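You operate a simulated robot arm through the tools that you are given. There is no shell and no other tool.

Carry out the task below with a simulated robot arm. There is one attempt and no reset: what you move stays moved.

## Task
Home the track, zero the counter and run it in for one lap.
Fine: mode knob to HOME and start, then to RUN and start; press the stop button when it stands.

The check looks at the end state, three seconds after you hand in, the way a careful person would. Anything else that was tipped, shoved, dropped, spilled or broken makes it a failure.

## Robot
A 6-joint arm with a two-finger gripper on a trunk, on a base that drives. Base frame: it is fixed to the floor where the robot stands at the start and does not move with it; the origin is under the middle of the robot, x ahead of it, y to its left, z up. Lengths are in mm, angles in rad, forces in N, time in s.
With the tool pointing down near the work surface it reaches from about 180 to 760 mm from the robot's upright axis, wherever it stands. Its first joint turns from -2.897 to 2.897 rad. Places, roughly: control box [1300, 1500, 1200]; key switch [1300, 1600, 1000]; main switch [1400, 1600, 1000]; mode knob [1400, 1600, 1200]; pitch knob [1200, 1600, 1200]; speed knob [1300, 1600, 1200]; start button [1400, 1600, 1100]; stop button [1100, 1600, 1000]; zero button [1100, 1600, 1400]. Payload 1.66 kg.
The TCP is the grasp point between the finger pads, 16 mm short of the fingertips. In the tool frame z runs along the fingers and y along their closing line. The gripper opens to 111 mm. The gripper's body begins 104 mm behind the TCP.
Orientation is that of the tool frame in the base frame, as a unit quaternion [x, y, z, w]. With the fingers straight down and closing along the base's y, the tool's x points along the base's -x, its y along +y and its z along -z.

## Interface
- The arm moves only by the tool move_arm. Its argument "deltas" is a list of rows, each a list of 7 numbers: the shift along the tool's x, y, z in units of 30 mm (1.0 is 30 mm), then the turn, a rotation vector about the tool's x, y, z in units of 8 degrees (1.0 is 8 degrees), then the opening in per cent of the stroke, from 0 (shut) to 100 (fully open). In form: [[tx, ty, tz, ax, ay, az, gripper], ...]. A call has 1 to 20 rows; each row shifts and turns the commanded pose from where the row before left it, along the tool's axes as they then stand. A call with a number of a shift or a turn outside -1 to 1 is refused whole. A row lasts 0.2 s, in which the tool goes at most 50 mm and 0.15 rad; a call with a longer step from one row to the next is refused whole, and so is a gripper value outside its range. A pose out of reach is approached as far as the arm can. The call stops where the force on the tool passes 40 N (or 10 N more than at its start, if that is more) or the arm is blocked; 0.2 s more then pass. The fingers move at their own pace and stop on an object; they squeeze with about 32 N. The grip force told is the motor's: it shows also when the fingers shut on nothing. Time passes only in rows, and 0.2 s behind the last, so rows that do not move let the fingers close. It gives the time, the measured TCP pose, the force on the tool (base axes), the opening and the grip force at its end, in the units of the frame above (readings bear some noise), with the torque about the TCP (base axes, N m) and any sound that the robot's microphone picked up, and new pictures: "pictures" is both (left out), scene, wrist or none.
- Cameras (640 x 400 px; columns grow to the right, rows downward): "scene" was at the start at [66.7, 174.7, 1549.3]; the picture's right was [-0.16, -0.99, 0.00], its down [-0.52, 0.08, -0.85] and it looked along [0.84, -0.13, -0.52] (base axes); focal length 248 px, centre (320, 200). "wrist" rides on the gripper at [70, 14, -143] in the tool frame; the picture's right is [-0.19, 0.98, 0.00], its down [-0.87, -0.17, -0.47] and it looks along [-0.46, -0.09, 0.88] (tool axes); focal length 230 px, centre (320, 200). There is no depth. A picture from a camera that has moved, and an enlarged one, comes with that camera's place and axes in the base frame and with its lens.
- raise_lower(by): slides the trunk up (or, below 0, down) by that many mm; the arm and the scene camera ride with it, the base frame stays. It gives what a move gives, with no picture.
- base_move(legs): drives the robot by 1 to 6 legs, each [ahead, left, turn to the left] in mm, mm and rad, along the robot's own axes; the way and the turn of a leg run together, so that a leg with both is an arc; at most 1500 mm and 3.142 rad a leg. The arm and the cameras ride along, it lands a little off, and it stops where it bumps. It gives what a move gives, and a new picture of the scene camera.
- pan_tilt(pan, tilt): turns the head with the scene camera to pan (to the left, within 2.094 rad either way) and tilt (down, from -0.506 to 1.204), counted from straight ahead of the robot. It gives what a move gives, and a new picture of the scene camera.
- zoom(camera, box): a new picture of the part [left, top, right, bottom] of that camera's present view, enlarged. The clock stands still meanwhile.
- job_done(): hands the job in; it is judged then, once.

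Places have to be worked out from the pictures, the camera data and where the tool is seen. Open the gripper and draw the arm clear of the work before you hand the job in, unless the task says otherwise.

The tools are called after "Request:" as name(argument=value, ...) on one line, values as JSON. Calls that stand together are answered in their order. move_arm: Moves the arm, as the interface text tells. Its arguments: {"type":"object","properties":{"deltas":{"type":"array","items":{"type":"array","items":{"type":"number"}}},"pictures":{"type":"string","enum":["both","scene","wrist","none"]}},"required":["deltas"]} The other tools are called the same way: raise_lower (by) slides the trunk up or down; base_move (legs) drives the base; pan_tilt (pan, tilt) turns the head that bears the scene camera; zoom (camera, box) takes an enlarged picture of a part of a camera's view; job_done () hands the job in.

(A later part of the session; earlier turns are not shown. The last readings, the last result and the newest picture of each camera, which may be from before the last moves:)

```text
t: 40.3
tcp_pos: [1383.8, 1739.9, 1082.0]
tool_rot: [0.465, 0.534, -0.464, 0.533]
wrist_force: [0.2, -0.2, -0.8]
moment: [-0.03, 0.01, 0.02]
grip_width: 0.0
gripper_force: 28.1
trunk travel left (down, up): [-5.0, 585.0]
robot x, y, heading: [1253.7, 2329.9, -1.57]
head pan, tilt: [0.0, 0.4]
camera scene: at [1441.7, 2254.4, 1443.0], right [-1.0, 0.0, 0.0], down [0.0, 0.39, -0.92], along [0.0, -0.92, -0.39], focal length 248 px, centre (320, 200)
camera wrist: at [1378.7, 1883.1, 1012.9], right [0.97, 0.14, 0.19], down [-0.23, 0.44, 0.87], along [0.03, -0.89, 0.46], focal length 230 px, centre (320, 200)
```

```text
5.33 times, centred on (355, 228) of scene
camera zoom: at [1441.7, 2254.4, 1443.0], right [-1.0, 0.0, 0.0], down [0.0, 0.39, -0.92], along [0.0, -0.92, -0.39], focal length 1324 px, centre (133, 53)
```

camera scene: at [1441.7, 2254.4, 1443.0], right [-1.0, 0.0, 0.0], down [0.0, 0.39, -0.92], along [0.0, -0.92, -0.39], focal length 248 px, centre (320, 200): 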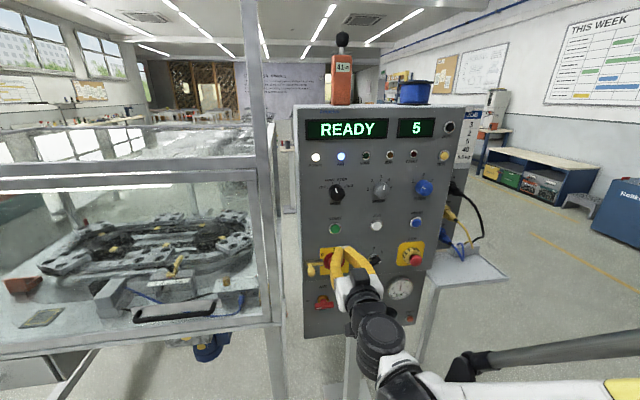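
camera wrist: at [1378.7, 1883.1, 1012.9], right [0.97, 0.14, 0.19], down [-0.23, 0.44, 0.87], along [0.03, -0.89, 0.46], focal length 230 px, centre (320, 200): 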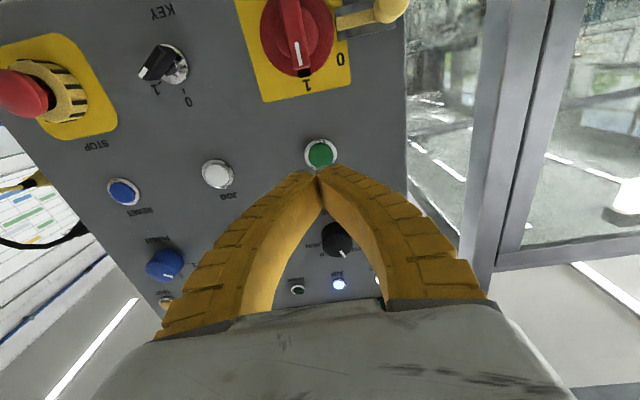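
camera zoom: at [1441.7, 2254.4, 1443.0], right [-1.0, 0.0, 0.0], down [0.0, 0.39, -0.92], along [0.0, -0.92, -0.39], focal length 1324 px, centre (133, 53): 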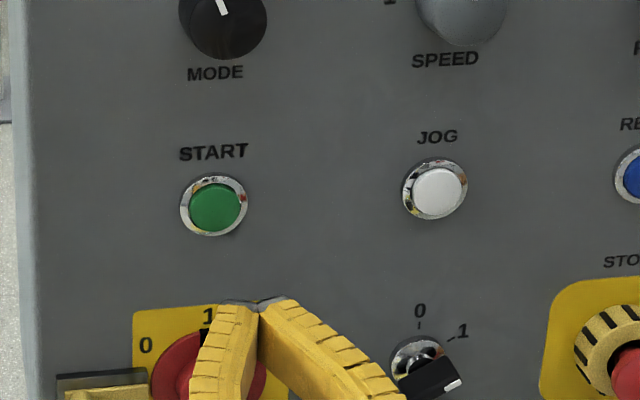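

Intersecting the scene and wrist rays puts START at about (1399, 1627, 1088). I shift 6 mm up and approach to a few mm short of the cap.

Request:
move_arm(deltas=[[-0.2, 0, 0.9, 0, 0, 0, 0], [0, 0, 0.9, 0, 0, 0, 0], [0, 0, 0.7, 0, 0, 0, 0], [0, 0, 0, 0, 0, 0, 0]])

Request:
zoom(camera="scene", box=[295, 190, 415, 265])

```text
t: 41.3
tcp_pos: [1393.4, 1664.2, 1088.0]
tool_rot: [0.465, 0.534, -0.464, 0.533]
wrist_force: [1.0, -0.1, 0.5]
moment: [-0.02, -0.01, -0.01]
grip_width: 0.2
gripper_force: 29.1
trunk travel left (down, up): [-5.0, 585.0]
robot x, y, heading: [1256.8, 2331.9, -1.574]
head pan, tilt: [0.0, 0.4]
camera scene: at [1441.7, 2254.5, 1443.0], right [-1.0, 0.0, 0.0], down [0.0, 0.39, -0.92], along [0.0, -0.92, -0.39], focal length 248 px, centre (320, 200)
camera wrist: at [1388.5, 1809.0, 1018.3], right [0.97, 0.14, 0.19], down [-0.23, 0.44, 0.87], along [0.03, -0.89, 0.46], focal length 230 px, centre (320, 200)
```

scene: 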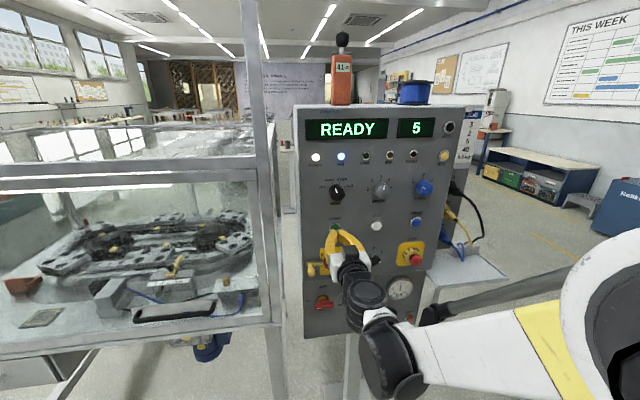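
wrist: 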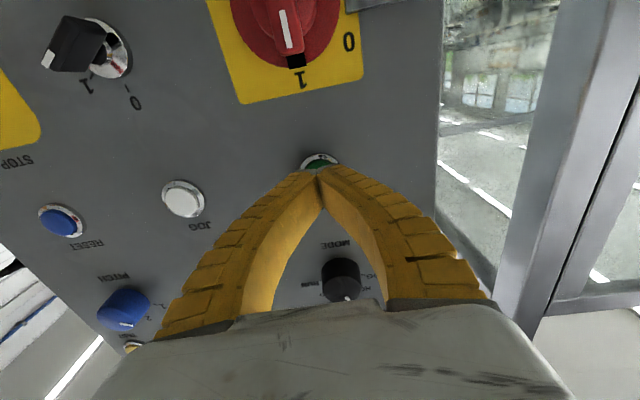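

```text
5.33 times, centred on (355, 228) of scene
camera zoom: at [1441.7, 2254.5, 1443.0], right [-1.0, 0.0, 0.0], down [0.0, 0.39, -0.92], along [0.0, -0.92, -0.39], focal length 1324 px, centre (133, 53)
```

zoom: 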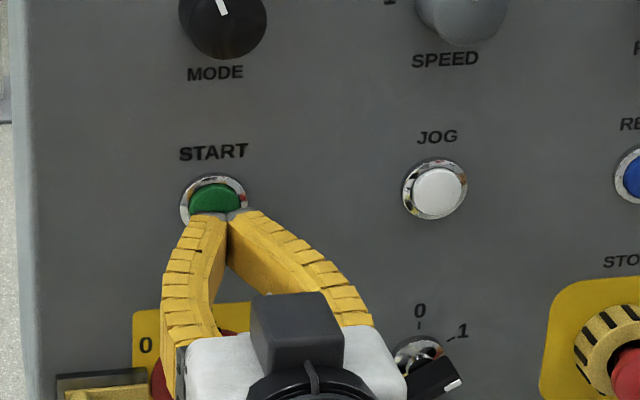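

The tips are just below and in front of the START cap, about 20 mm from the panel. I press in with small steps; the 40 N limit guards this.

Request:
move_arm(deltas=[[0, 0.07, 0.13, 0, 0, 0, 0], [0, 0, 0.13, 0, 0, 0, 0], [0, 0, 0.13, 0, 0, 0, 0], [0, 0, 0.1, 0, 0, 0, 0], [0, 0, 0.1, 0, 0, 0, 0]], pictures="scene")

```text
t: 42.5
tcp_pos: [1397.6, 1648.0, 1087.4]
tool_rot: [0.465, 0.533, -0.464, 0.533]
wrist_force: [0.0, 0.3, -0.5]
moment: [0.01, 0.01, 0.01]
grip_width: 0.0
gripper_force: 28.4
trunk travel left (down, up): [-5.0, 585.0]
robot x, y, heading: [1255.5, 2325.6, -1.575]
head pan, tilt: [0.0, 0.4]
camera scene: at [1441.7, 2254.6, 1443.0], right [-1.0, 0.0, 0.0], down [0.0, 0.39, -0.92], along [0.0, -0.92, -0.39], focal length 248 px, centre (320, 200)
```

scene: 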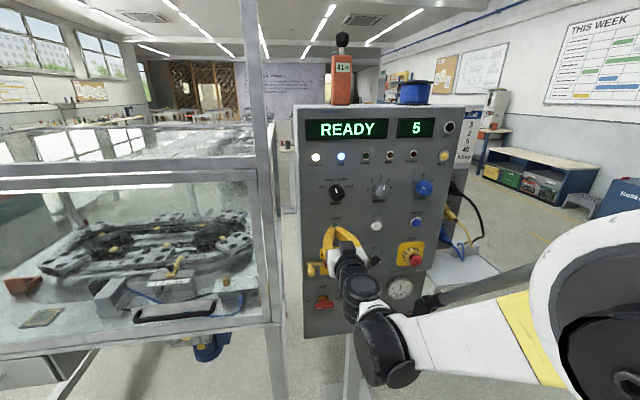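

No contact yet. I continue inward in small steps.

Request:
move_arm(deltas=[[0, 0, 0.1, 0, 0, 0, 0], [0, 0, 0.1, 0, 0, 0, 0], [0, 0, 0.1, 0, 0, 0, 0]], pictures="scene")

Request:
zoom(camera="scene", box=[295, 100, 455, 250])

```text
t: 43.3
tcp_pos: [1400.5, 1639.9, 1088.5]
tool_rot: [0.465, 0.533, -0.464, 0.532]
wrist_force: [-1.1, 7.0, -2.5]
moment: [0.01, 0.01, -0.03]
grip_width: 6.1
gripper_force: 29.1
trunk travel left (down, up): [-5.0, 585.0]
robot x, y, heading: [1253.5, 2327.1, -1.576]
head pan, tilt: [0.0, 0.4]
heard: click
camera scene: at [1441.5, 2255.5, 1443.0], right [-1.0, 0.0, 0.0], down [0.0, 0.39, -0.92], along [0.0, -0.92, -0.39], focal length 248 px, centre (320, 200)
```

scene: 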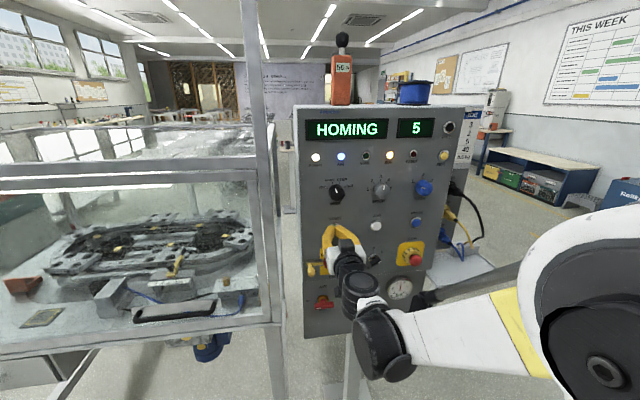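

```text
2.67 times, centred on (375, 175) of scene
camera zoom: at [1441.5, 2255.5, 1443.0], right [-1.0, 0.0, 0.0], down [0.0, 0.39, -0.92], along [0.0, -0.92, -0.39], focal length 662 px, centre (173, 267)
```

zoom: 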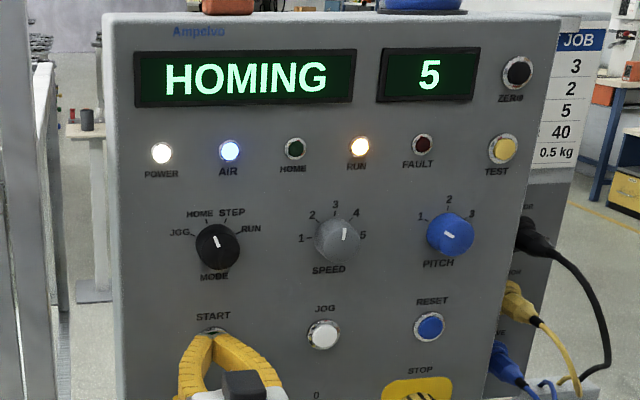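

START clicked and the display shows HOMING. I back off and wait while watching.

Request:
move_arm(deltas=[[0, 0, -0.9, 0, 0, 0, 0], [0, 0, -0.9, 0, 0, 0, 0], [0, 0, -0.9, 0, 0, 0, 0], [0, 0, -0.9, 0, 0, 0, 0], [0, 0, 0, 0, 0, 0, 0], [0, 0, 0, 0, 0, 0, 0], [0, 0, 0, 0, 0, 0, 0], [0, 0, 0, 0, 0, 0, 0], [0, 0, 0, 0, 0, 0, 0], [0, 0, 0, 0, 0, 0, 0]], pictures="scene")

Request:
zoom(camera="scene", box=[295, 100, 455, 250])

```text
t: 45.5
tcp_pos: [1386.2, 1745.9, 1089.5]
tool_rot: [0.465, 0.534, -0.464, 0.533]
wrist_force: [0.1, 0.0, 0.0]
moment: [0.01, -0.01, -0.01]
grip_width: 0.2
gripper_force: 28.4
trunk travel left (down, up): [-5.0, 585.0]
robot x, y, heading: [1255.4, 2328.8, -1.573]
head pan, tilt: [0.0, 0.4]
camera scene: at [1441.7, 2254.7, 1443.0], right [-1.0, 0.0, 0.0], down [0.0, 0.39, -0.92], along [0.0, -0.92, -0.39], focal length 248 px, centre (320, 200)
```

scene: 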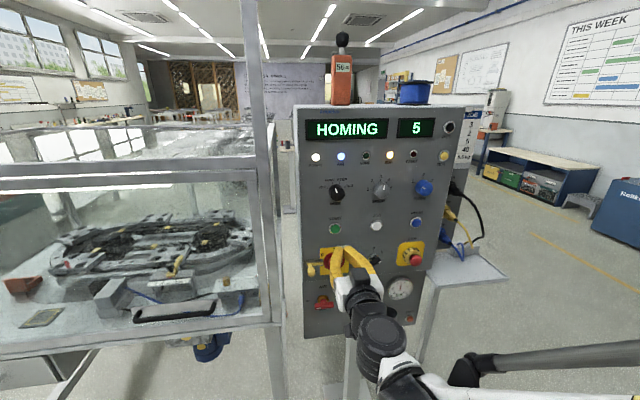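

```text
2.67 times, centred on (375, 175) of scene
camera zoom: at [1441.7, 2254.7, 1443.0], right [-1.0, 0.0, 0.0], down [0.0, 0.39, -0.92], along [0.0, -0.92, -0.39], focal length 662 px, centre (173, 267)
```

zoom: 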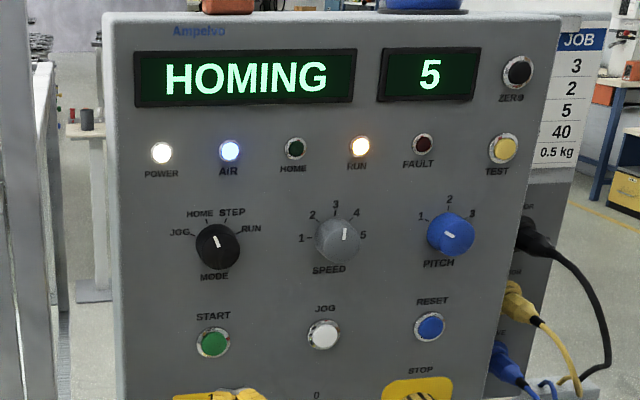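

It is still homing with the RUN lamp lit. Meanwhile I move the shut fingers in front of ZERO, estimated at (1106, 1586, 1366), keeping 120 mm off.

Request:
move_arm(deltas=[[-0.77, -0.833, 0, 0, 0, 0, 0], [-0.77, -0.833, 0, 0, 0, 0, 0], [-0.77, -0.833, 0, 0, 0, 0, 0], [-0.77, -0.833, 0, 0, 0, 0, 0], [-0.77, -0.833, 0, 0, 0, 0, 0], [-0.77, -0.833, 0, 0, 0, 0, 0], [-0.77, -0.833, 0, 0, 0, 0, 0], [-0.77, -0.833, 0, 0, 0, 0, 0], [-0.77, -0.833, 0, 0, 0, 0, 0], [-0.77, -0.833, 0, 0, 0, 0, 0], [-0.77, -0.833, 0, 0, 0, 0, 0], [-0.77, -0.833, 0, 0, 0, 0, 0], [0, 0, 0, 0, 0, 0, 0]])

Request:
zoom(camera="wrist", box=[240, 100, 400, 200])

Request:
zoom(camera="scene", box=[295, 100, 455, 200])

```text
t: 48.3
tcp_pos: [1087.6, 1704.6, 1364.1]
tool_rot: [0.465, 0.534, -0.463, 0.533]
wrist_force: [-0.3, 0.5, 0.3]
moment: [0.02, 0.01, 0.01]
grip_width: 0.0
gripper_force: 29.0
trunk travel left (down, up): [-5.0, 585.0]
robot x, y, heading: [1251.3, 2328.4, -1.566]
head pan, tilt: [0.0, 0.4]
camera scene: at [1441.5, 2254.6, 1443.0], right [-1.0, 0.0, 0.0], down [0.0, 0.39, -0.92], along [0.0, -0.92, -0.39], focal length 248 px, centre (320, 200)
camera wrist: at [1082.3, 1847.8, 1295.3], right [0.97, 0.14, 0.19], down [-0.23, 0.44, 0.87], along [0.03, -0.89, 0.46], focal length 230 px, centre (320, 200)
```

scene: 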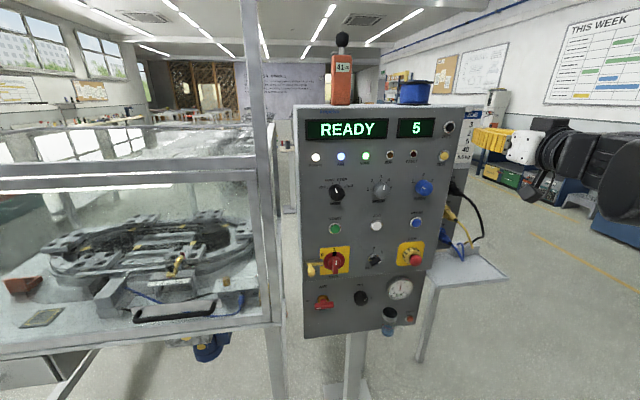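
wrist: 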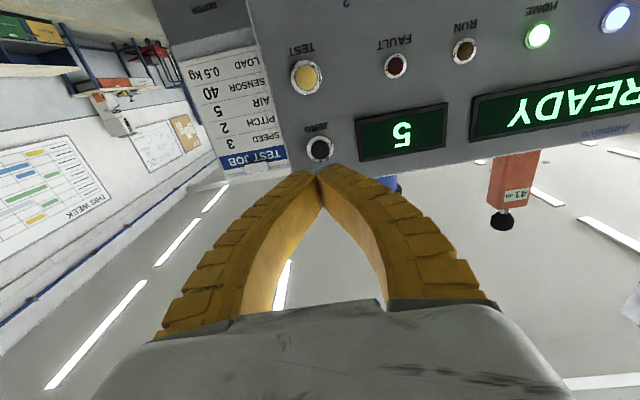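

```text
4.00 times, centred on (320, 150) of wrist
camera zoom: at [1082.3, 1847.8, 1295.3], right [0.97, 0.14, 0.19], down [-0.23, 0.44, 0.87], along [0.03, -0.89, 0.46], focal length 920 px, centre (320, 400)
```

zoom: 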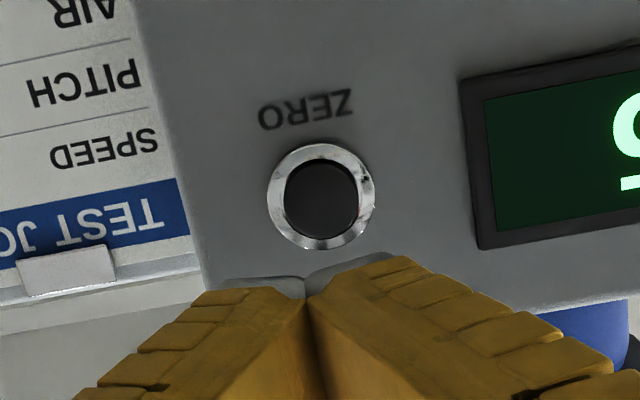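

```text
4.00 times, centred on (375, 150) of scene
camera zoom: at [1441.5, 2254.6, 1443.0], right [-1.0, 0.0, 0.0], down [0.0, 0.39, -0.92], along [0.0, -0.92, -0.39], focal length 993 px, centre (100, 400)
```

zoom: 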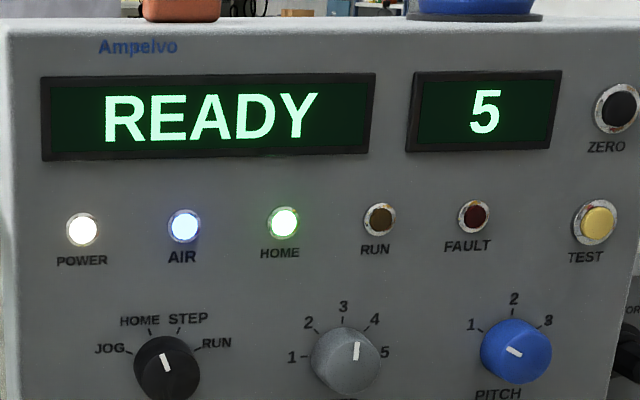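

Homing is finished: the HOME lamp is on and the display says READY. ZERO is on the tool axis (column 320, row 149), so I approach 94 mm and then press in small steps.

Request:
move_arm(deltas=[[-0.05, 0, 0.9, 0, 0, 0, 0], [0, 0, 0.9, 0, 0, 0, 0], [0, 0, 0.9, 0, 0, 0, 0], [0, 0, 0.43, 0, 0, 0, 0], [0, 0, 0, 0, 0, 0, 0]])

Request:
zoom(camera="scene", box=[375, 100, 495, 175])

Request:
zoom(camera="wrist", box=[240, 100, 400, 200])

```text
t: 49.5
tcp_pos: [1101.7, 1610.6, 1367.1]
tool_rot: [0.465, 0.533, -0.464, 0.533]
wrist_force: [-0.6, -0.5, -0.4]
moment: [0.02, -0.03, 0.0]
grip_width: 0.0
gripper_force: 28.4
trunk travel left (down, up): [-5.0, 585.0]
robot x, y, heading: [1252.9, 2329.2, -1.57]
head pan, tilt: [0.0, 0.4]
camera scene: at [1441.7, 2254.6, 1443.0], right [-1.0, 0.0, 0.0], down [0.0, 0.39, -0.92], along [0.0, -0.92, -0.39], focal length 248 px, centre (320, 200)
camera wrist: at [1096.1, 1754.7, 1297.6], right [0.97, 0.14, 0.19], down [-0.23, 0.44, 0.87], along [0.03, -0.89, 0.46], focal length 230 px, centre (320, 200)
```

scene: 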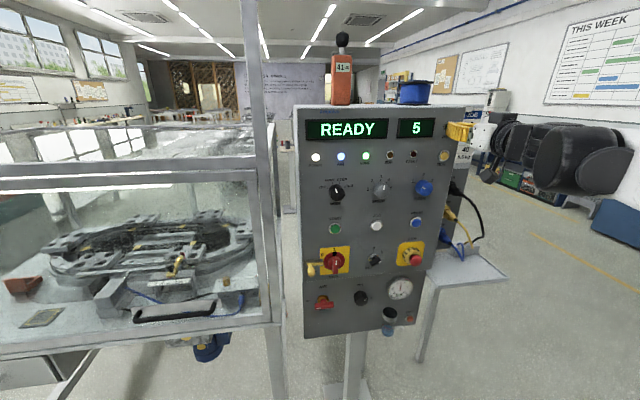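
wrist: 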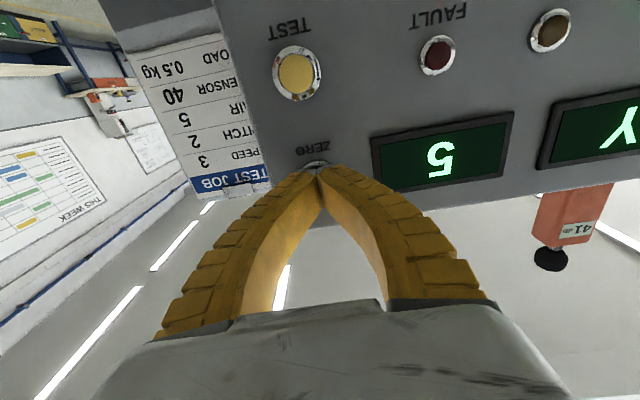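

```text
5.33 times, centred on (435, 138) of scene
camera zoom: at [1441.7, 2254.6, 1443.0], right [-1.0, 0.0, 0.0], down [0.0, 0.39, -0.92], along [0.0, -0.92, -0.39], focal length 1324 px, centre (-293, 533)
```

zoom: 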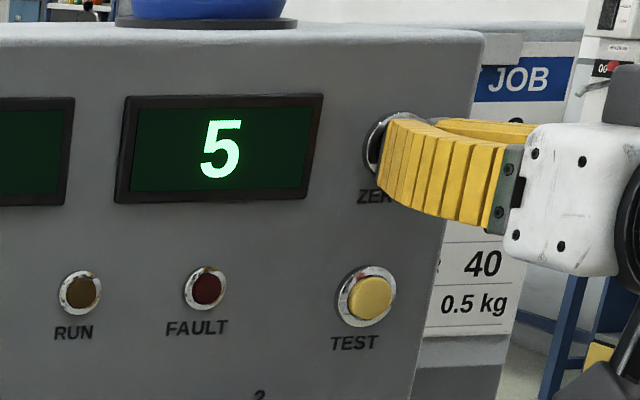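

```text
4.00 times, centred on (320, 150) of wrist
camera zoom: at [1096.1, 1754.7, 1297.6], right [0.97, 0.14, 0.19], down [-0.23, 0.44, 0.87], along [0.03, -0.89, 0.46], focal length 920 px, centre (320, 400)
```

zoom: 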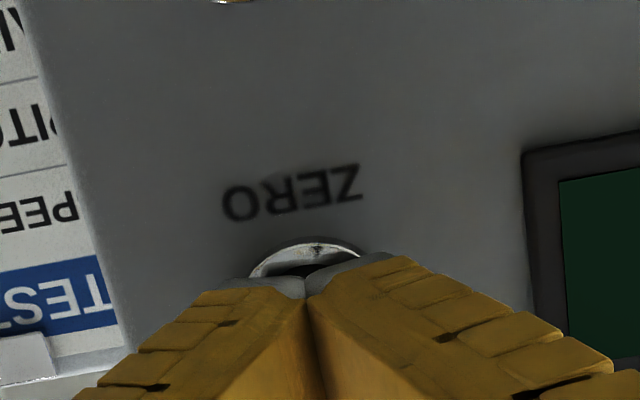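

The fingertips sit right in front of the ZERO button. I press in 3 mm steps.

Request:
move_arm(deltas=[[0, 0, 0.1, 0, 0, 0, 0], [0, 0, 0.1, 0, 0, 0, 0], [0, 0, 0.1, 0, 0, 0, 0], [0, 0, 0.1, 0, 0, 0, 0], [0, 0, 0.1, 0, 0, 0, 0]], pictures="scene")

```text
t: 50.7
tcp_pos: [1102.8, 1596.5, 1366.9]
tool_rot: [0.465, 0.533, -0.465, 0.533]
wrist_force: [0.2, 6.3, -1.9]
moment: [-0.01, -0.03, 0.0]
grip_width: 6.0
gripper_force: 28.9
trunk travel left (down, up): [-5.0, 585.0]
robot x, y, heading: [1257.2, 2330.6, -1.573]
head pan, tilt: [0.0, 0.4]
heard: click
camera scene: at [1441.6, 2255.5, 1443.0], right [-1.0, 0.0, 0.0], down [0.0, 0.39, -0.92], along [0.0, -0.92, -0.39], focal length 248 px, centre (320, 200)
```

scene: 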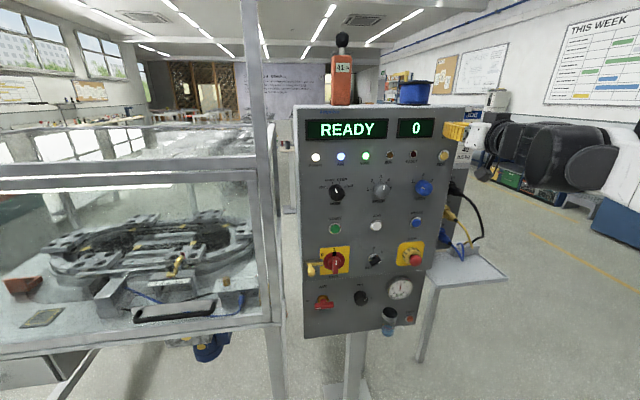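

The counter reads 0. I retract, go back in front of the MODE knob with the gripper open, and pre-turn the wrist by -45° so a 90° turn from HOME to RUN stays centred in range.

Request:
move_arm(deltas=[[0, 0, -1, 0, 0, 0, 0], [0, 0, -1, 0, 0, 0, 0], [0, 0, -1, 0, 0, 0, 0], [0.506, 0.902, 0, 0, 0, 0, 20], [0.506, 0.902, 0, 0, 0, 0, 65], [0.506, 0.902, 0, 0, 0, 0, 65], [0.506, 0.902, 0, 0, 0, 0, 65], [0.506, 0.902, 0, 0, 0, 0, 65], [0.506, 0.902, 0, 0, 0, 0, 65], [0.506, 0.902, 0, 0, 0, 0, 65], [0.506, 0.902, 0, 0, 0, 0, 65], [0.506, 0.902, 0, 0, 0, 0, 65], [0.506, 0.902, 0, 0, 0, 0, 65], [0.506, 0.902, 0, 0, 0, 0, 65], [0, 0, 0, 0, 0, -0.94, 65], [0, 0, 0, 0, 0, -0.94, 65], [0, 0, 0, 0, 0, -0.94, 65], [0, 0, 0, 0, 0, -0.94, 65], [0, 0, 0, 0, 0, -0.94, 65], [0, 0, 0, 0, 0, -0.94, 65]])

Request:
zoom(camera="wrist", box=[240, 100, 400, 200])

Request:
zoom(camera="scene", box=[295, 100, 455, 220])

```text
t: 54.9
tcp_pos: [1386.5, 1726.7, 1199.0]
tool_rot: [0.224, 0.671, -0.633, 0.314]
wrist_force: [-0.1, -0.2, -0.2]
moment: [0.0, 0.0, 0.01]
grip_width: 74.0
gripper_force: 1.4
trunk travel left (down, up): [-5.0, 585.0]
robot x, y, heading: [1255.4, 2329.5, -1.576]
head pan, tilt: [0.0, 0.4]
camera scene: at [1441.7, 2254.6, 1443.0], right [-1.0, 0.0, 0.0], down [0.0, 0.39, -0.92], along [0.0, -0.92, -0.39], focal length 248 px, centre (320, 200)
camera wrist: at [1327.8, 1863.3, 1141.1], right [0.82, 0.12, -0.56], down [0.43, 0.53, 0.73], along [0.39, -0.84, 0.39], focal length 230 px, centre (320, 200)
```

scene: 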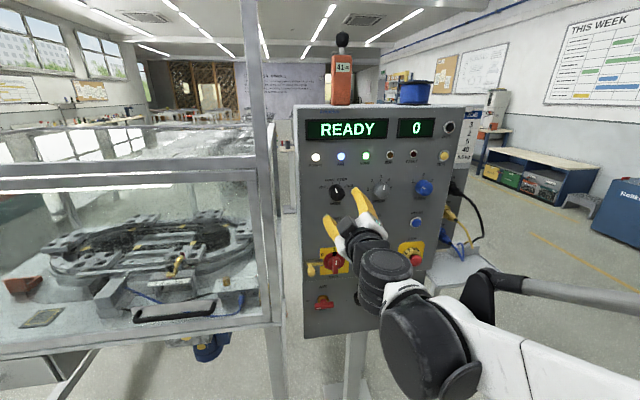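
wrist: 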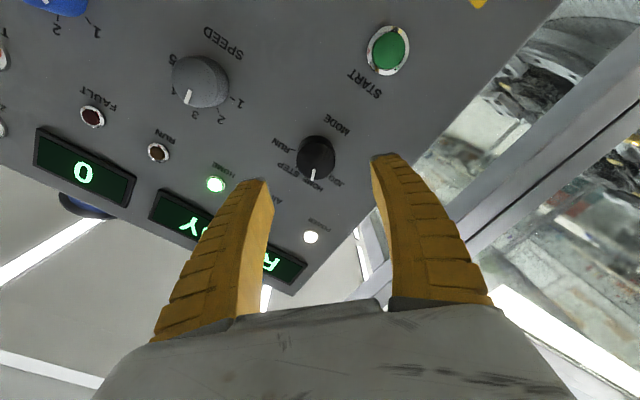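

```text
4.00 times, centred on (320, 150) of wrist
camera zoom: at [1327.8, 1863.3, 1141.1], right [0.82, 0.12, -0.56], down [0.43, 0.53, 0.73], along [0.39, -0.84, 0.39], focal length 920 px, centre (320, 400)
```

zoom: 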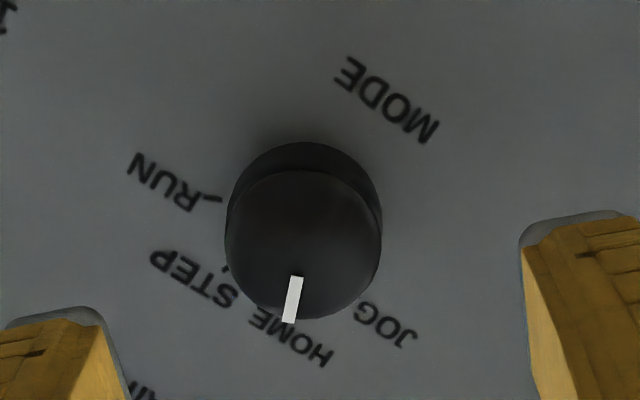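

```text
3.33 times, centred on (375, 160) of scene
camera zoom: at [1441.7, 2254.6, 1443.0], right [-1.0, 0.0, 0.0], down [0.0, 0.39, -0.92], along [0.0, -0.92, -0.39], focal length 828 px, centre (137, 333)
```

zoom: 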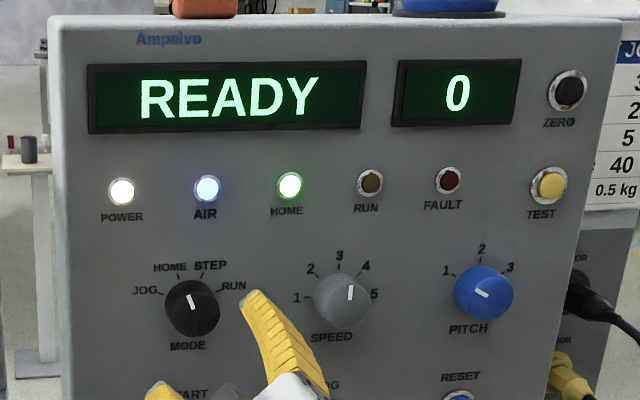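

In the wrist view the knob sits about 5 mm off in tool x and 3 mm in tool y. I correct for that, advance 66 mm so the knob is between the pads, and grip.

Request:
move_arm(deltas=[[0.167, -0.1, 0.55, 0, 0, 0, 65], [0, 0, 0.55, 0, 0, 0, 65], [0, 0, 0.55, 0, 0, 0, 65], [0, 0, 0.55, 0, 0, 0, 65], [0, 0, 0, 0, 0, 0, 32], [0, 0, 0, 0, 0, 0, 25], [0, 0, 0, 0, 0, 0, 25]])

```text
t: 56.5
tcp_pos: [1389.3, 1664.0, 1199.5]
tool_rot: [0.225, 0.67, -0.633, 0.314]
wrist_force: [-10.1, 17.0, 2.6]
moment: [-0.04, -0.07, -0.24]
grip_width: 34.3
gripper_force: 29.2
trunk travel left (down, up): [-5.0, 585.0]
robot x, y, heading: [1254.9, 2328.2, -1.57]
head pan, tilt: [0.0, 0.4]
camera scene: at [1440.1, 2256.8, 1443.4], right [-1.0, 0.0, 0.0], down [0.0, 0.39, -0.92], along [0.0, -0.92, -0.39], focal length 248 px, centre (320, 200)
camera wrist: at [1330.5, 1799.2, 1140.6], right [0.82, 0.11, -0.56], down [0.42, 0.54, 0.73], along [0.38, -0.84, 0.39], focal length 230 px, centre (320, 200)
```

scene: 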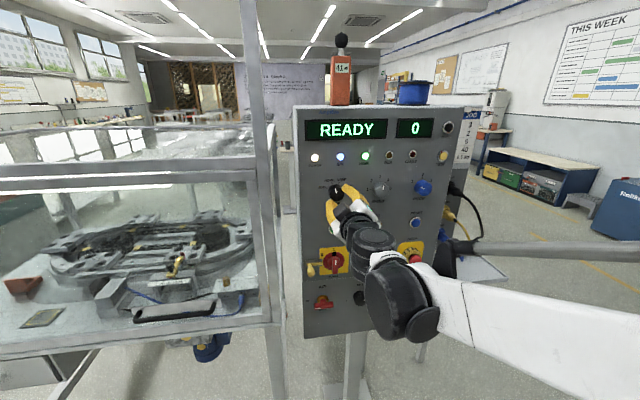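
wrist: 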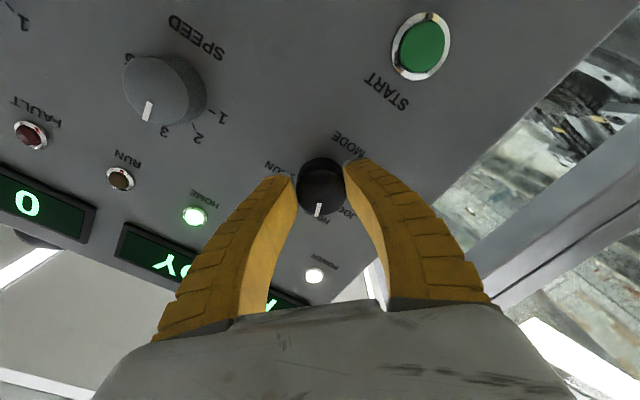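

The knob is gripped. I turn clockwise 45° to STEP and check before going on.

Request:
move_arm(deltas=[[0, 0, 0, 0, 0, 0.94, 25], [0, 0, 0, 0, 0, 0.94, 25], [0, 0, 0, 0, 0, 0.94, 25], [0, 0, 0, 0, 0, 0.94, 25], [0, 0, 0, 0, 0, 0.94, 25], [0, 0, 0, 0, 0, 0.94, 25]], pictures="scene")

Request:
zoom(camera="scene", box=[295, 100, 455, 220])

```text
t: 57.9
tcp_pos: [1388.0, 1662.2, 1198.9]
tool_rot: [0.465, 0.533, -0.463, 0.534]
wrist_force: [-5.6, 11.7, 0.0]
moment: [0.02, -0.02, 0.07]
grip_width: 26.5
gripper_force: 0.0
trunk travel left (down, up): [-5.0, 585.0]
robot x, y, heading: [1256.4, 2326.0, -1.574]
head pan, tilt: [0.0, 0.4]
camera scene: at [1439.6, 2256.7, 1443.4], right [-1.0, 0.0, 0.0], down [0.0, 0.39, -0.92], along [0.0, -0.92, -0.39], focal length 248 px, centre (320, 200)
```

scene: 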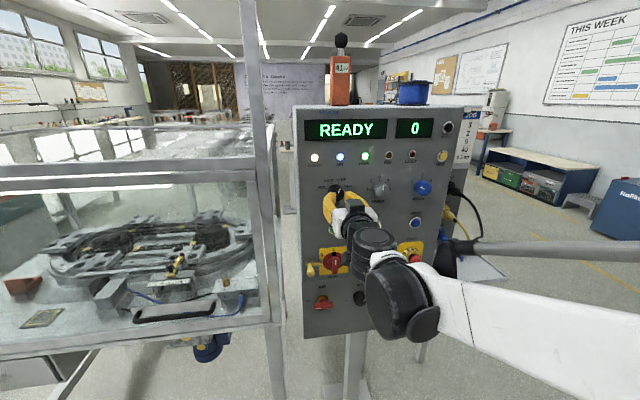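

```text
3.33 times, centred on (375, 160) of scene
camera zoom: at [1439.6, 2256.7, 1443.4], right [-1.0, 0.0, 0.0], down [0.0, 0.39, -0.92], along [0.0, -0.92, -0.39], focal length 828 px, centre (137, 333)
```

zoom: 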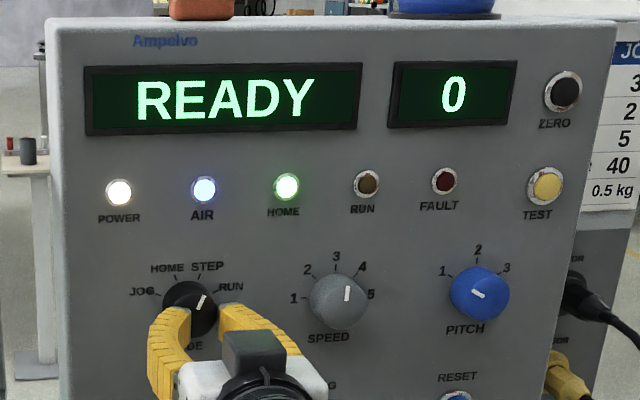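

The knob went to STEP, but the fingers slipped off its front because the grip was too shallow. I open and check alignment before gripping deeper.

Request:
move_arm(deltas=[[0, 0, 0, 0, 0, 0, 65], [0, 0, 0, 0, 0, 0, 65], [0, 0, 0, 0, 0, 0, 65]])

Request:
zoom(camera="wrist", box=[240, 110, 400, 210])

Request:
zoom(camera="scene", box=[295, 160, 415, 235])

```text
t: 58.7
tcp_pos: [1389.5, 1659.4, 1198.5]
tool_rot: [0.465, 0.534, -0.464, 0.533]
wrist_force: [-0.6, 0.3, 0.2]
moment: [0.03, 0.02, 0.01]
grip_width: 74.0
gripper_force: 1.7
trunk travel left (down, up): [-5.0, 585.0]
robot x, y, heading: [1251.7, 2324.5, -1.576]
head pan, tilt: [0.0, 0.4]
camera scene: at [1441.7, 2254.6, 1443.0], right [-1.0, 0.0, 0.0], down [0.0, 0.39, -0.92], along [0.0, -0.92, -0.39], focal length 248 px, centre (320, 200)
camera wrist: at [1384.4, 1804.4, 1128.9], right [0.97, 0.14, 0.19], down [-0.23, 0.44, 0.87], along [0.03, -0.89, 0.46], focal length 230 px, centre (320, 200)
```

scene: 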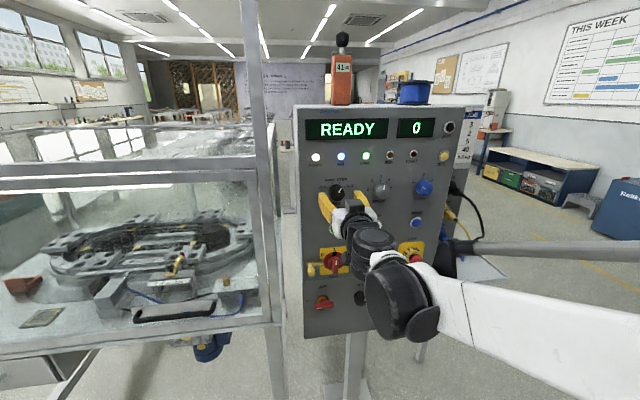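
wrist: 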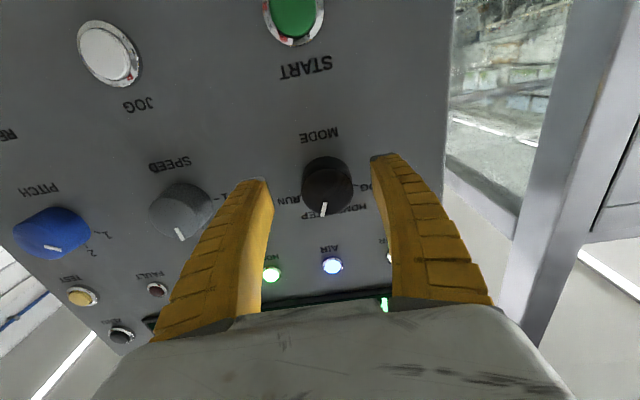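

```text
4.00 times, centred on (320, 160) of wrist
camera zoom: at [1384.4, 1804.4, 1128.9], right [0.97, 0.14, 0.19], down [-0.23, 0.44, 0.87], along [0.03, -0.89, 0.46], focal length 920 px, centre (320, 360)
```

zoom: 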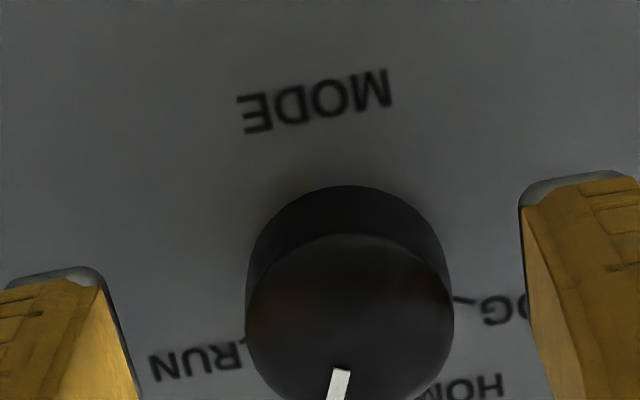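

```text
5.33 times, centred on (355, 198) of scene
camera zoom: at [1441.7, 2254.6, 1443.0], right [-1.0, 0.0, 0.0], down [0.0, 0.39, -0.92], along [0.0, -0.92, -0.39], focal length 1324 px, centre (133, 213)
```

zoom: 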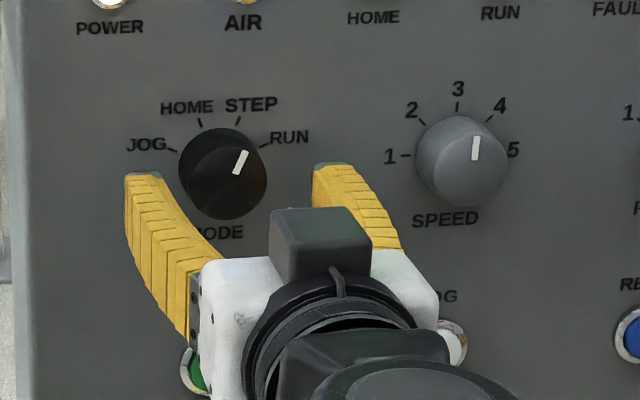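

Comparing the level and rolled views shows my aim is biased: the knob centre is about 4.6 mm higher and 3.4 mm to +y of the tool axis. I correct, go 9 mm deeper, and grip with full squeeze.

Request:
move_arm(deltas=[[-0.153, 0.113, 0, 0, 0, 0, 65], [0, 0, 0.15, 0, 0, 0, 65], [0, 0, 0.15, 0, 0, 0, 65], [0, 0, 0, 0, 0, 0, 30], [0, 0, 0, 0, 0, 0, 10], [0, 0, 0, 0, 0, 0, 10]])

```text
t: 60.1
tcp_pos: [1394.9, 1654.1, 1203.9]
tool_rot: [0.464, 0.534, -0.464, 0.534]
wrist_force: [7.1, 1.8, 9.4]
moment: [0.12, 0.06, 0.1]
grip_width: 36.2
gripper_force: 34.3
trunk travel left (down, up): [-5.0, 585.0]
robot x, y, heading: [1249.2, 2329.9, -1.576]
head pan, tilt: [0.0, 0.4]
camera scene: at [1442.5, 2255.8, 1443.0], right [-1.0, 0.0, 0.0], down [0.0, 0.39, -0.92], along [0.0, -0.92, -0.39], focal length 248 px, centre (320, 200)
camera wrist: at [1389.6, 1796.9, 1134.2], right [0.97, 0.14, 0.19], down [-0.23, 0.44, 0.87], along [0.03, -0.89, 0.46], focal length 230 px, centre (320, 200)
```

scene: 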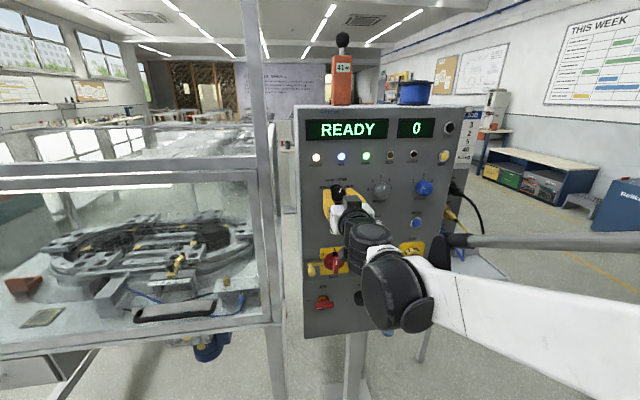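
wrist: 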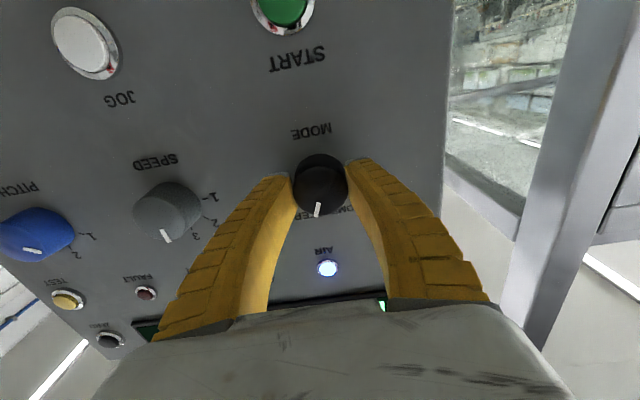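

The grip is 36.2 mm wide and firm. I turn the knob clockwise 45° to RUN.

Request:
move_arm(deltas=[[0, 0, 0, 0, 0, 0.94, 10], [0, 0, 0, 0, 0, 0.94, 10], [0, 0, 0, 0, 0, 0.94, 10], [0, 0, 0, 0, 0, 0.94, 10], [0, 0, 0, 0, 0, 0.94, 10], [0, 0, 0, 0, 0, 0.94, 10], [0, 0, 0, 0, 0, 0, 10]], pictures="scene")

Request:
zoom(camera="scene", box=[295, 160, 415, 235])

```text
t: 61.7
tcp_pos: [1397.2, 1653.7, 1204.6]
tool_rot: [0.633, 0.315, -0.224, 0.67]
wrist_force: [15.0, -4.3, 34.0]
moment: [-0.08, 0.01, 0.23]
grip_width: 34.9
gripper_force: 34.0
trunk travel left (down, up): [-5.0, 585.0]
robot x, y, heading: [1253.0, 2328.4, -1.572]
head pan, tilt: [0.0, 0.4]
camera scene: at [1443.2, 2257.0, 1443.1], right [-1.0, 0.0, 0.0], down [0.0, 0.39, -0.92], along [0.0, -0.92, -0.39], focal length 248 px, centre (320, 200)
```

scene: 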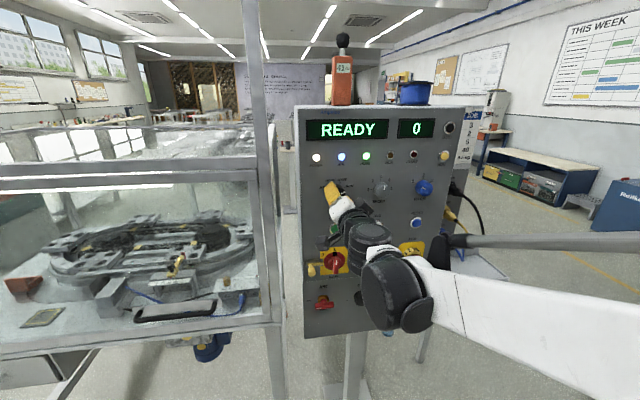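

```text
5.33 times, centred on (355, 198) of scene
camera zoom: at [1443.2, 2257.0, 1443.1], right [-1.0, 0.0, 0.0], down [0.0, 0.39, -0.92], along [0.0, -0.92, -0.39], focal length 1324 px, centre (133, 213)
```

zoom: 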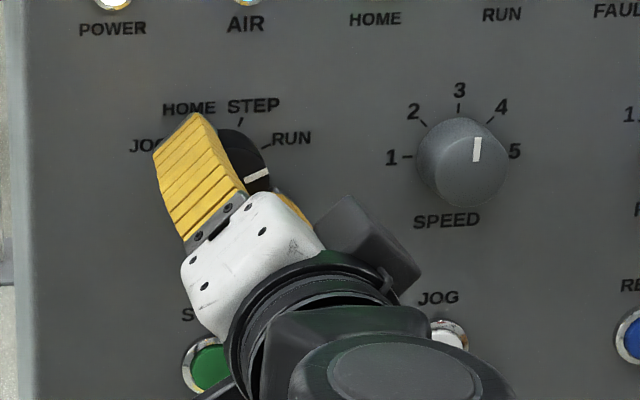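

The pointer is at RUN. I release, back off, level the wrist, shut the fingers and lower to in front of START.

Request:
move_arm(deltas=[[0, 0, 0, 0, 0, 0, 60], [0, 0, 0, 0, 0, 0, 65], [0, 0, -1, 0, 0, 0, 65], [0, 0, -1, 0, 0, 0, 65], [0, 0, -1, 0, 0, 0, 40], [0, 0, 0, 0, 0, -0.94, 0], [0, 0, 0, 0, 0, -0.94, 0], [0, 0, 0, 0, 0, -0.94, 0], [0, 0, 0, 0, 0, -0.94, 0], [0, 0, 0, 0, 0, -0.94, 0], [0, 0, 0, 0, 0, -0.94, 0], [0.96, 0, 0, 0, 0, 0, 0], [0.96, 0, 0, 0, 0, 0, 0], [0.96, 0, 0, 0, 0, 0, 0], [0.96, 0, 0, 0, 0, 0, 0], [0, 0, 0, 0, 0, 0, 0]])

Request:
zoom(camera="scene", box=[295, 100, 455, 220])

Request:
zoom(camera="wrist", box=[240, 100, 400, 200])

```text
t: 65.1
tcp_pos: [1381.9, 1741.0, 1087.6]
tool_rot: [0.464, 0.534, -0.464, 0.534]
wrist_force: [-0.1, -0.4, 0.4]
moment: [-0.02, -0.01, -0.01]
grip_width: 0.0
gripper_force: 28.2
trunk travel left (down, up): [-5.0, 585.0]
robot x, y, heading: [1254.2, 2323.2, -1.573]
head pan, tilt: [0.0, 0.4]
camera scene: at [1441.7, 2254.4, 1443.0], right [-1.0, 0.0, 0.0], down [0.0, 0.39, -0.92], along [0.0, -0.92, -0.39], focal length 248 px, centre (320, 200)
camera wrist: at [1376.5, 1885.0, 1017.8], right [0.97, 0.14, 0.19], down [-0.23, 0.44, 0.87], along [0.03, -0.89, 0.46], focal length 230 px, centre (320, 200)
```

scene: 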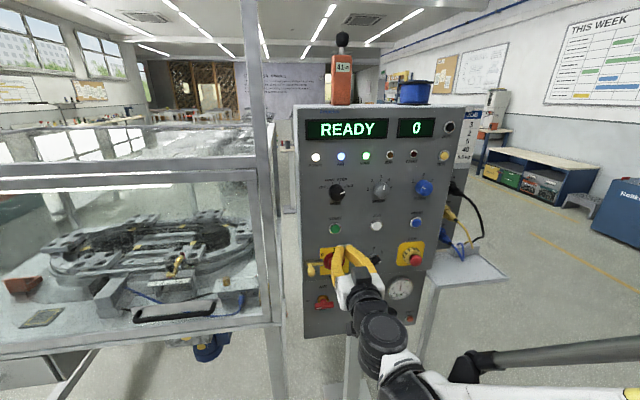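
wrist: 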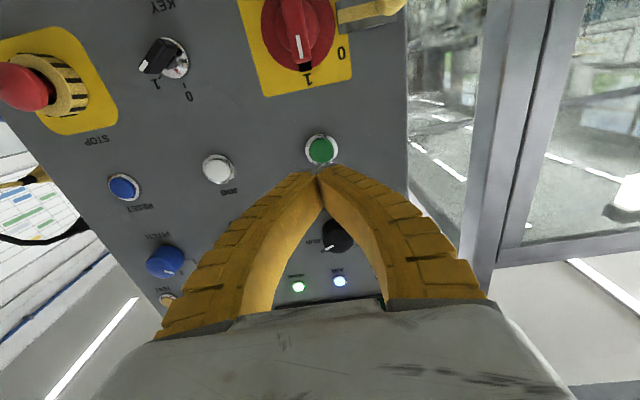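

```text
3.33 times, centred on (375, 160) of scene
camera zoom: at [1441.7, 2254.4, 1443.0], right [-1.0, 0.0, 0.0], down [0.0, 0.39, -0.92], along [0.0, -0.92, -0.39], focal length 828 px, centre (137, 333)
```

zoom: 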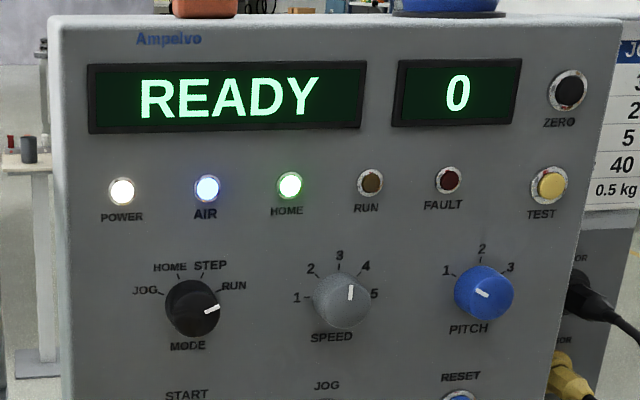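

```text
4.00 times, centred on (320, 150) of wrist
camera zoom: at [1376.5, 1885.0, 1017.8], right [0.97, 0.14, 0.19], down [-0.23, 0.44, 0.87], along [0.03, -0.89, 0.46], focal length 920 px, centre (320, 400)
```

zoom: 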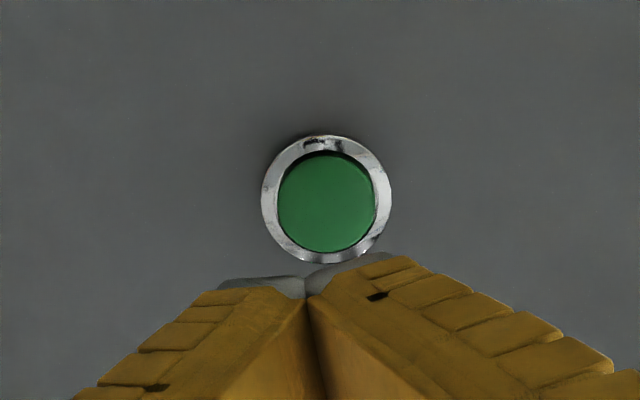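

MODE points to RUN and START is nearly on the axis, with a 3–4 mm shift needed in +y. I approach and press START in small steps.

Request:
move_arm(deltas=[[0, 0.12, 0.95, 0, 0, 0, 0], [0, 0, 0.95, 0, 0, 0, 0], [0, 0, 0.95, 0, 0, 0, 0], [0, 0, 0.15, 0, 0, 0, 0], [0, 0, 0.1, 0, 0, 0, 0], [0, 0, 0.1, 0, 0, 0, 0], [0, 0, 0.1, 0, 0, 0, 0], [0, 0, 0.1, 0, 0, 0, 0]], pictures="scene")

```text
t: 66.9
tcp_pos: [1400.1, 1641.5, 1087.1]
tool_rot: [0.465, 0.534, -0.463, 0.533]
wrist_force: [-1.2, 2.8, -1.4]
moment: [0.01, 0.0, 0.01]
grip_width: 5.9
gripper_force: 28.8
trunk travel left (down, up): [-5.0, 585.0]
robot x, y, heading: [1252.6, 2329.9, -1.569]
head pan, tilt: [0.0, 0.4]
heard: click
camera scene: at [1441.6, 2255.0, 1443.0], right [-1.0, 0.0, 0.0], down [0.0, 0.39, -0.92], along [0.0, -0.92, -0.39], focal length 248 px, centre (320, 200)
```

scene: 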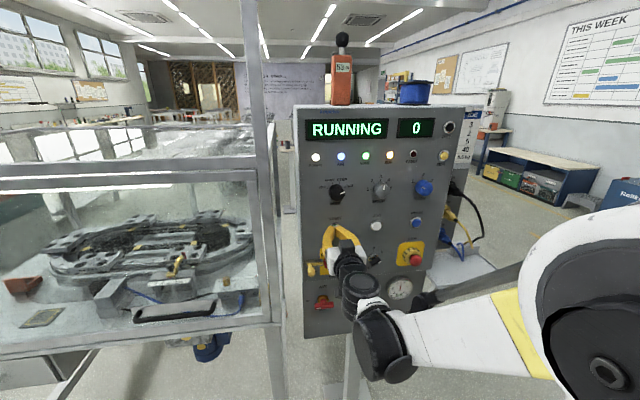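

The machine shows RUNNING and the counter reads 0. I back off from the button and watch.

Request:
move_arm(deltas=[[0, 0, -0.95, 0, 0, 0, 0], [0, 0, -0.95, 0, 0, 0, 0], [0, 0, -0.95, 0, 0, 0, 0], [0, 0, -0.95, 0, 0, 0, 0], [0, 0, 0, 0, 0, 0, 0], [0, 0, 0, 0, 0, 0, 0], [0, 0, 0, 0, 0, 0, 0], [0, 0, 0, 0, 0, 0, 0]], pictures="scene")

Request:
zoom(camera="scene", box=[295, 100, 455, 220])

```text
t: 68.7
tcp_pos: [1382.9, 1754.9, 1089.7]
tool_rot: [0.465, 0.533, -0.464, 0.533]
wrist_force: [0.0, 0.1, 0.9]
moment: [-0.03, -0.01, -0.01]
grip_width: 0.0
gripper_force: 28.6
trunk travel left (down, up): [-5.0, 585.0]
robot x, y, heading: [1252.8, 2325.2, -1.574]
head pan, tilt: [0.0, 0.4]
camera scene: at [1441.7, 2254.7, 1443.0], right [-1.0, 0.0, 0.0], down [0.0, 0.39, -0.92], along [0.0, -0.92, -0.39], focal length 248 px, centre (320, 200)
```

scene: 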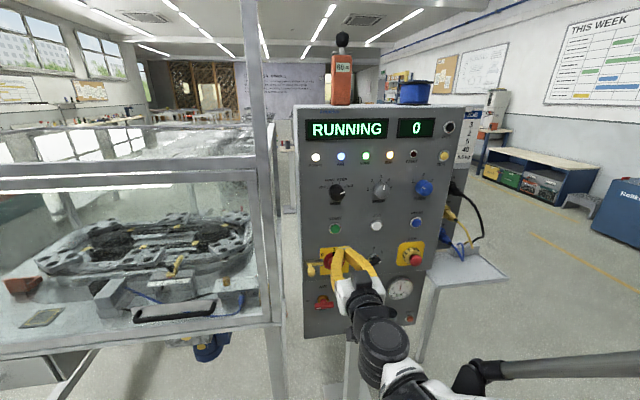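

```text
3.33 times, centred on (375, 160) of scene
camera zoom: at [1441.7, 2254.7, 1443.0], right [-1.0, 0.0, 0.0], down [0.0, 0.39, -0.92], along [0.0, -0.92, -0.39], focal length 828 px, centre (137, 333)
```

zoom: 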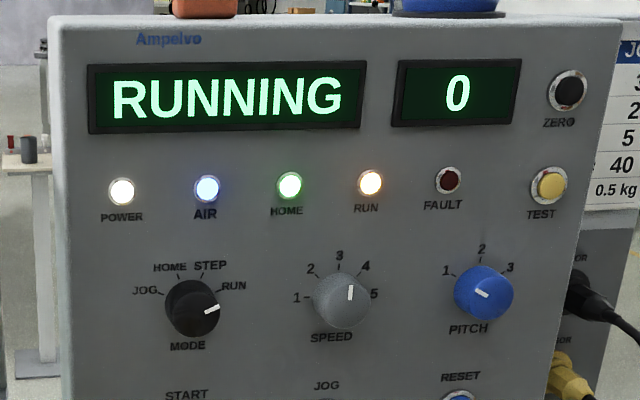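

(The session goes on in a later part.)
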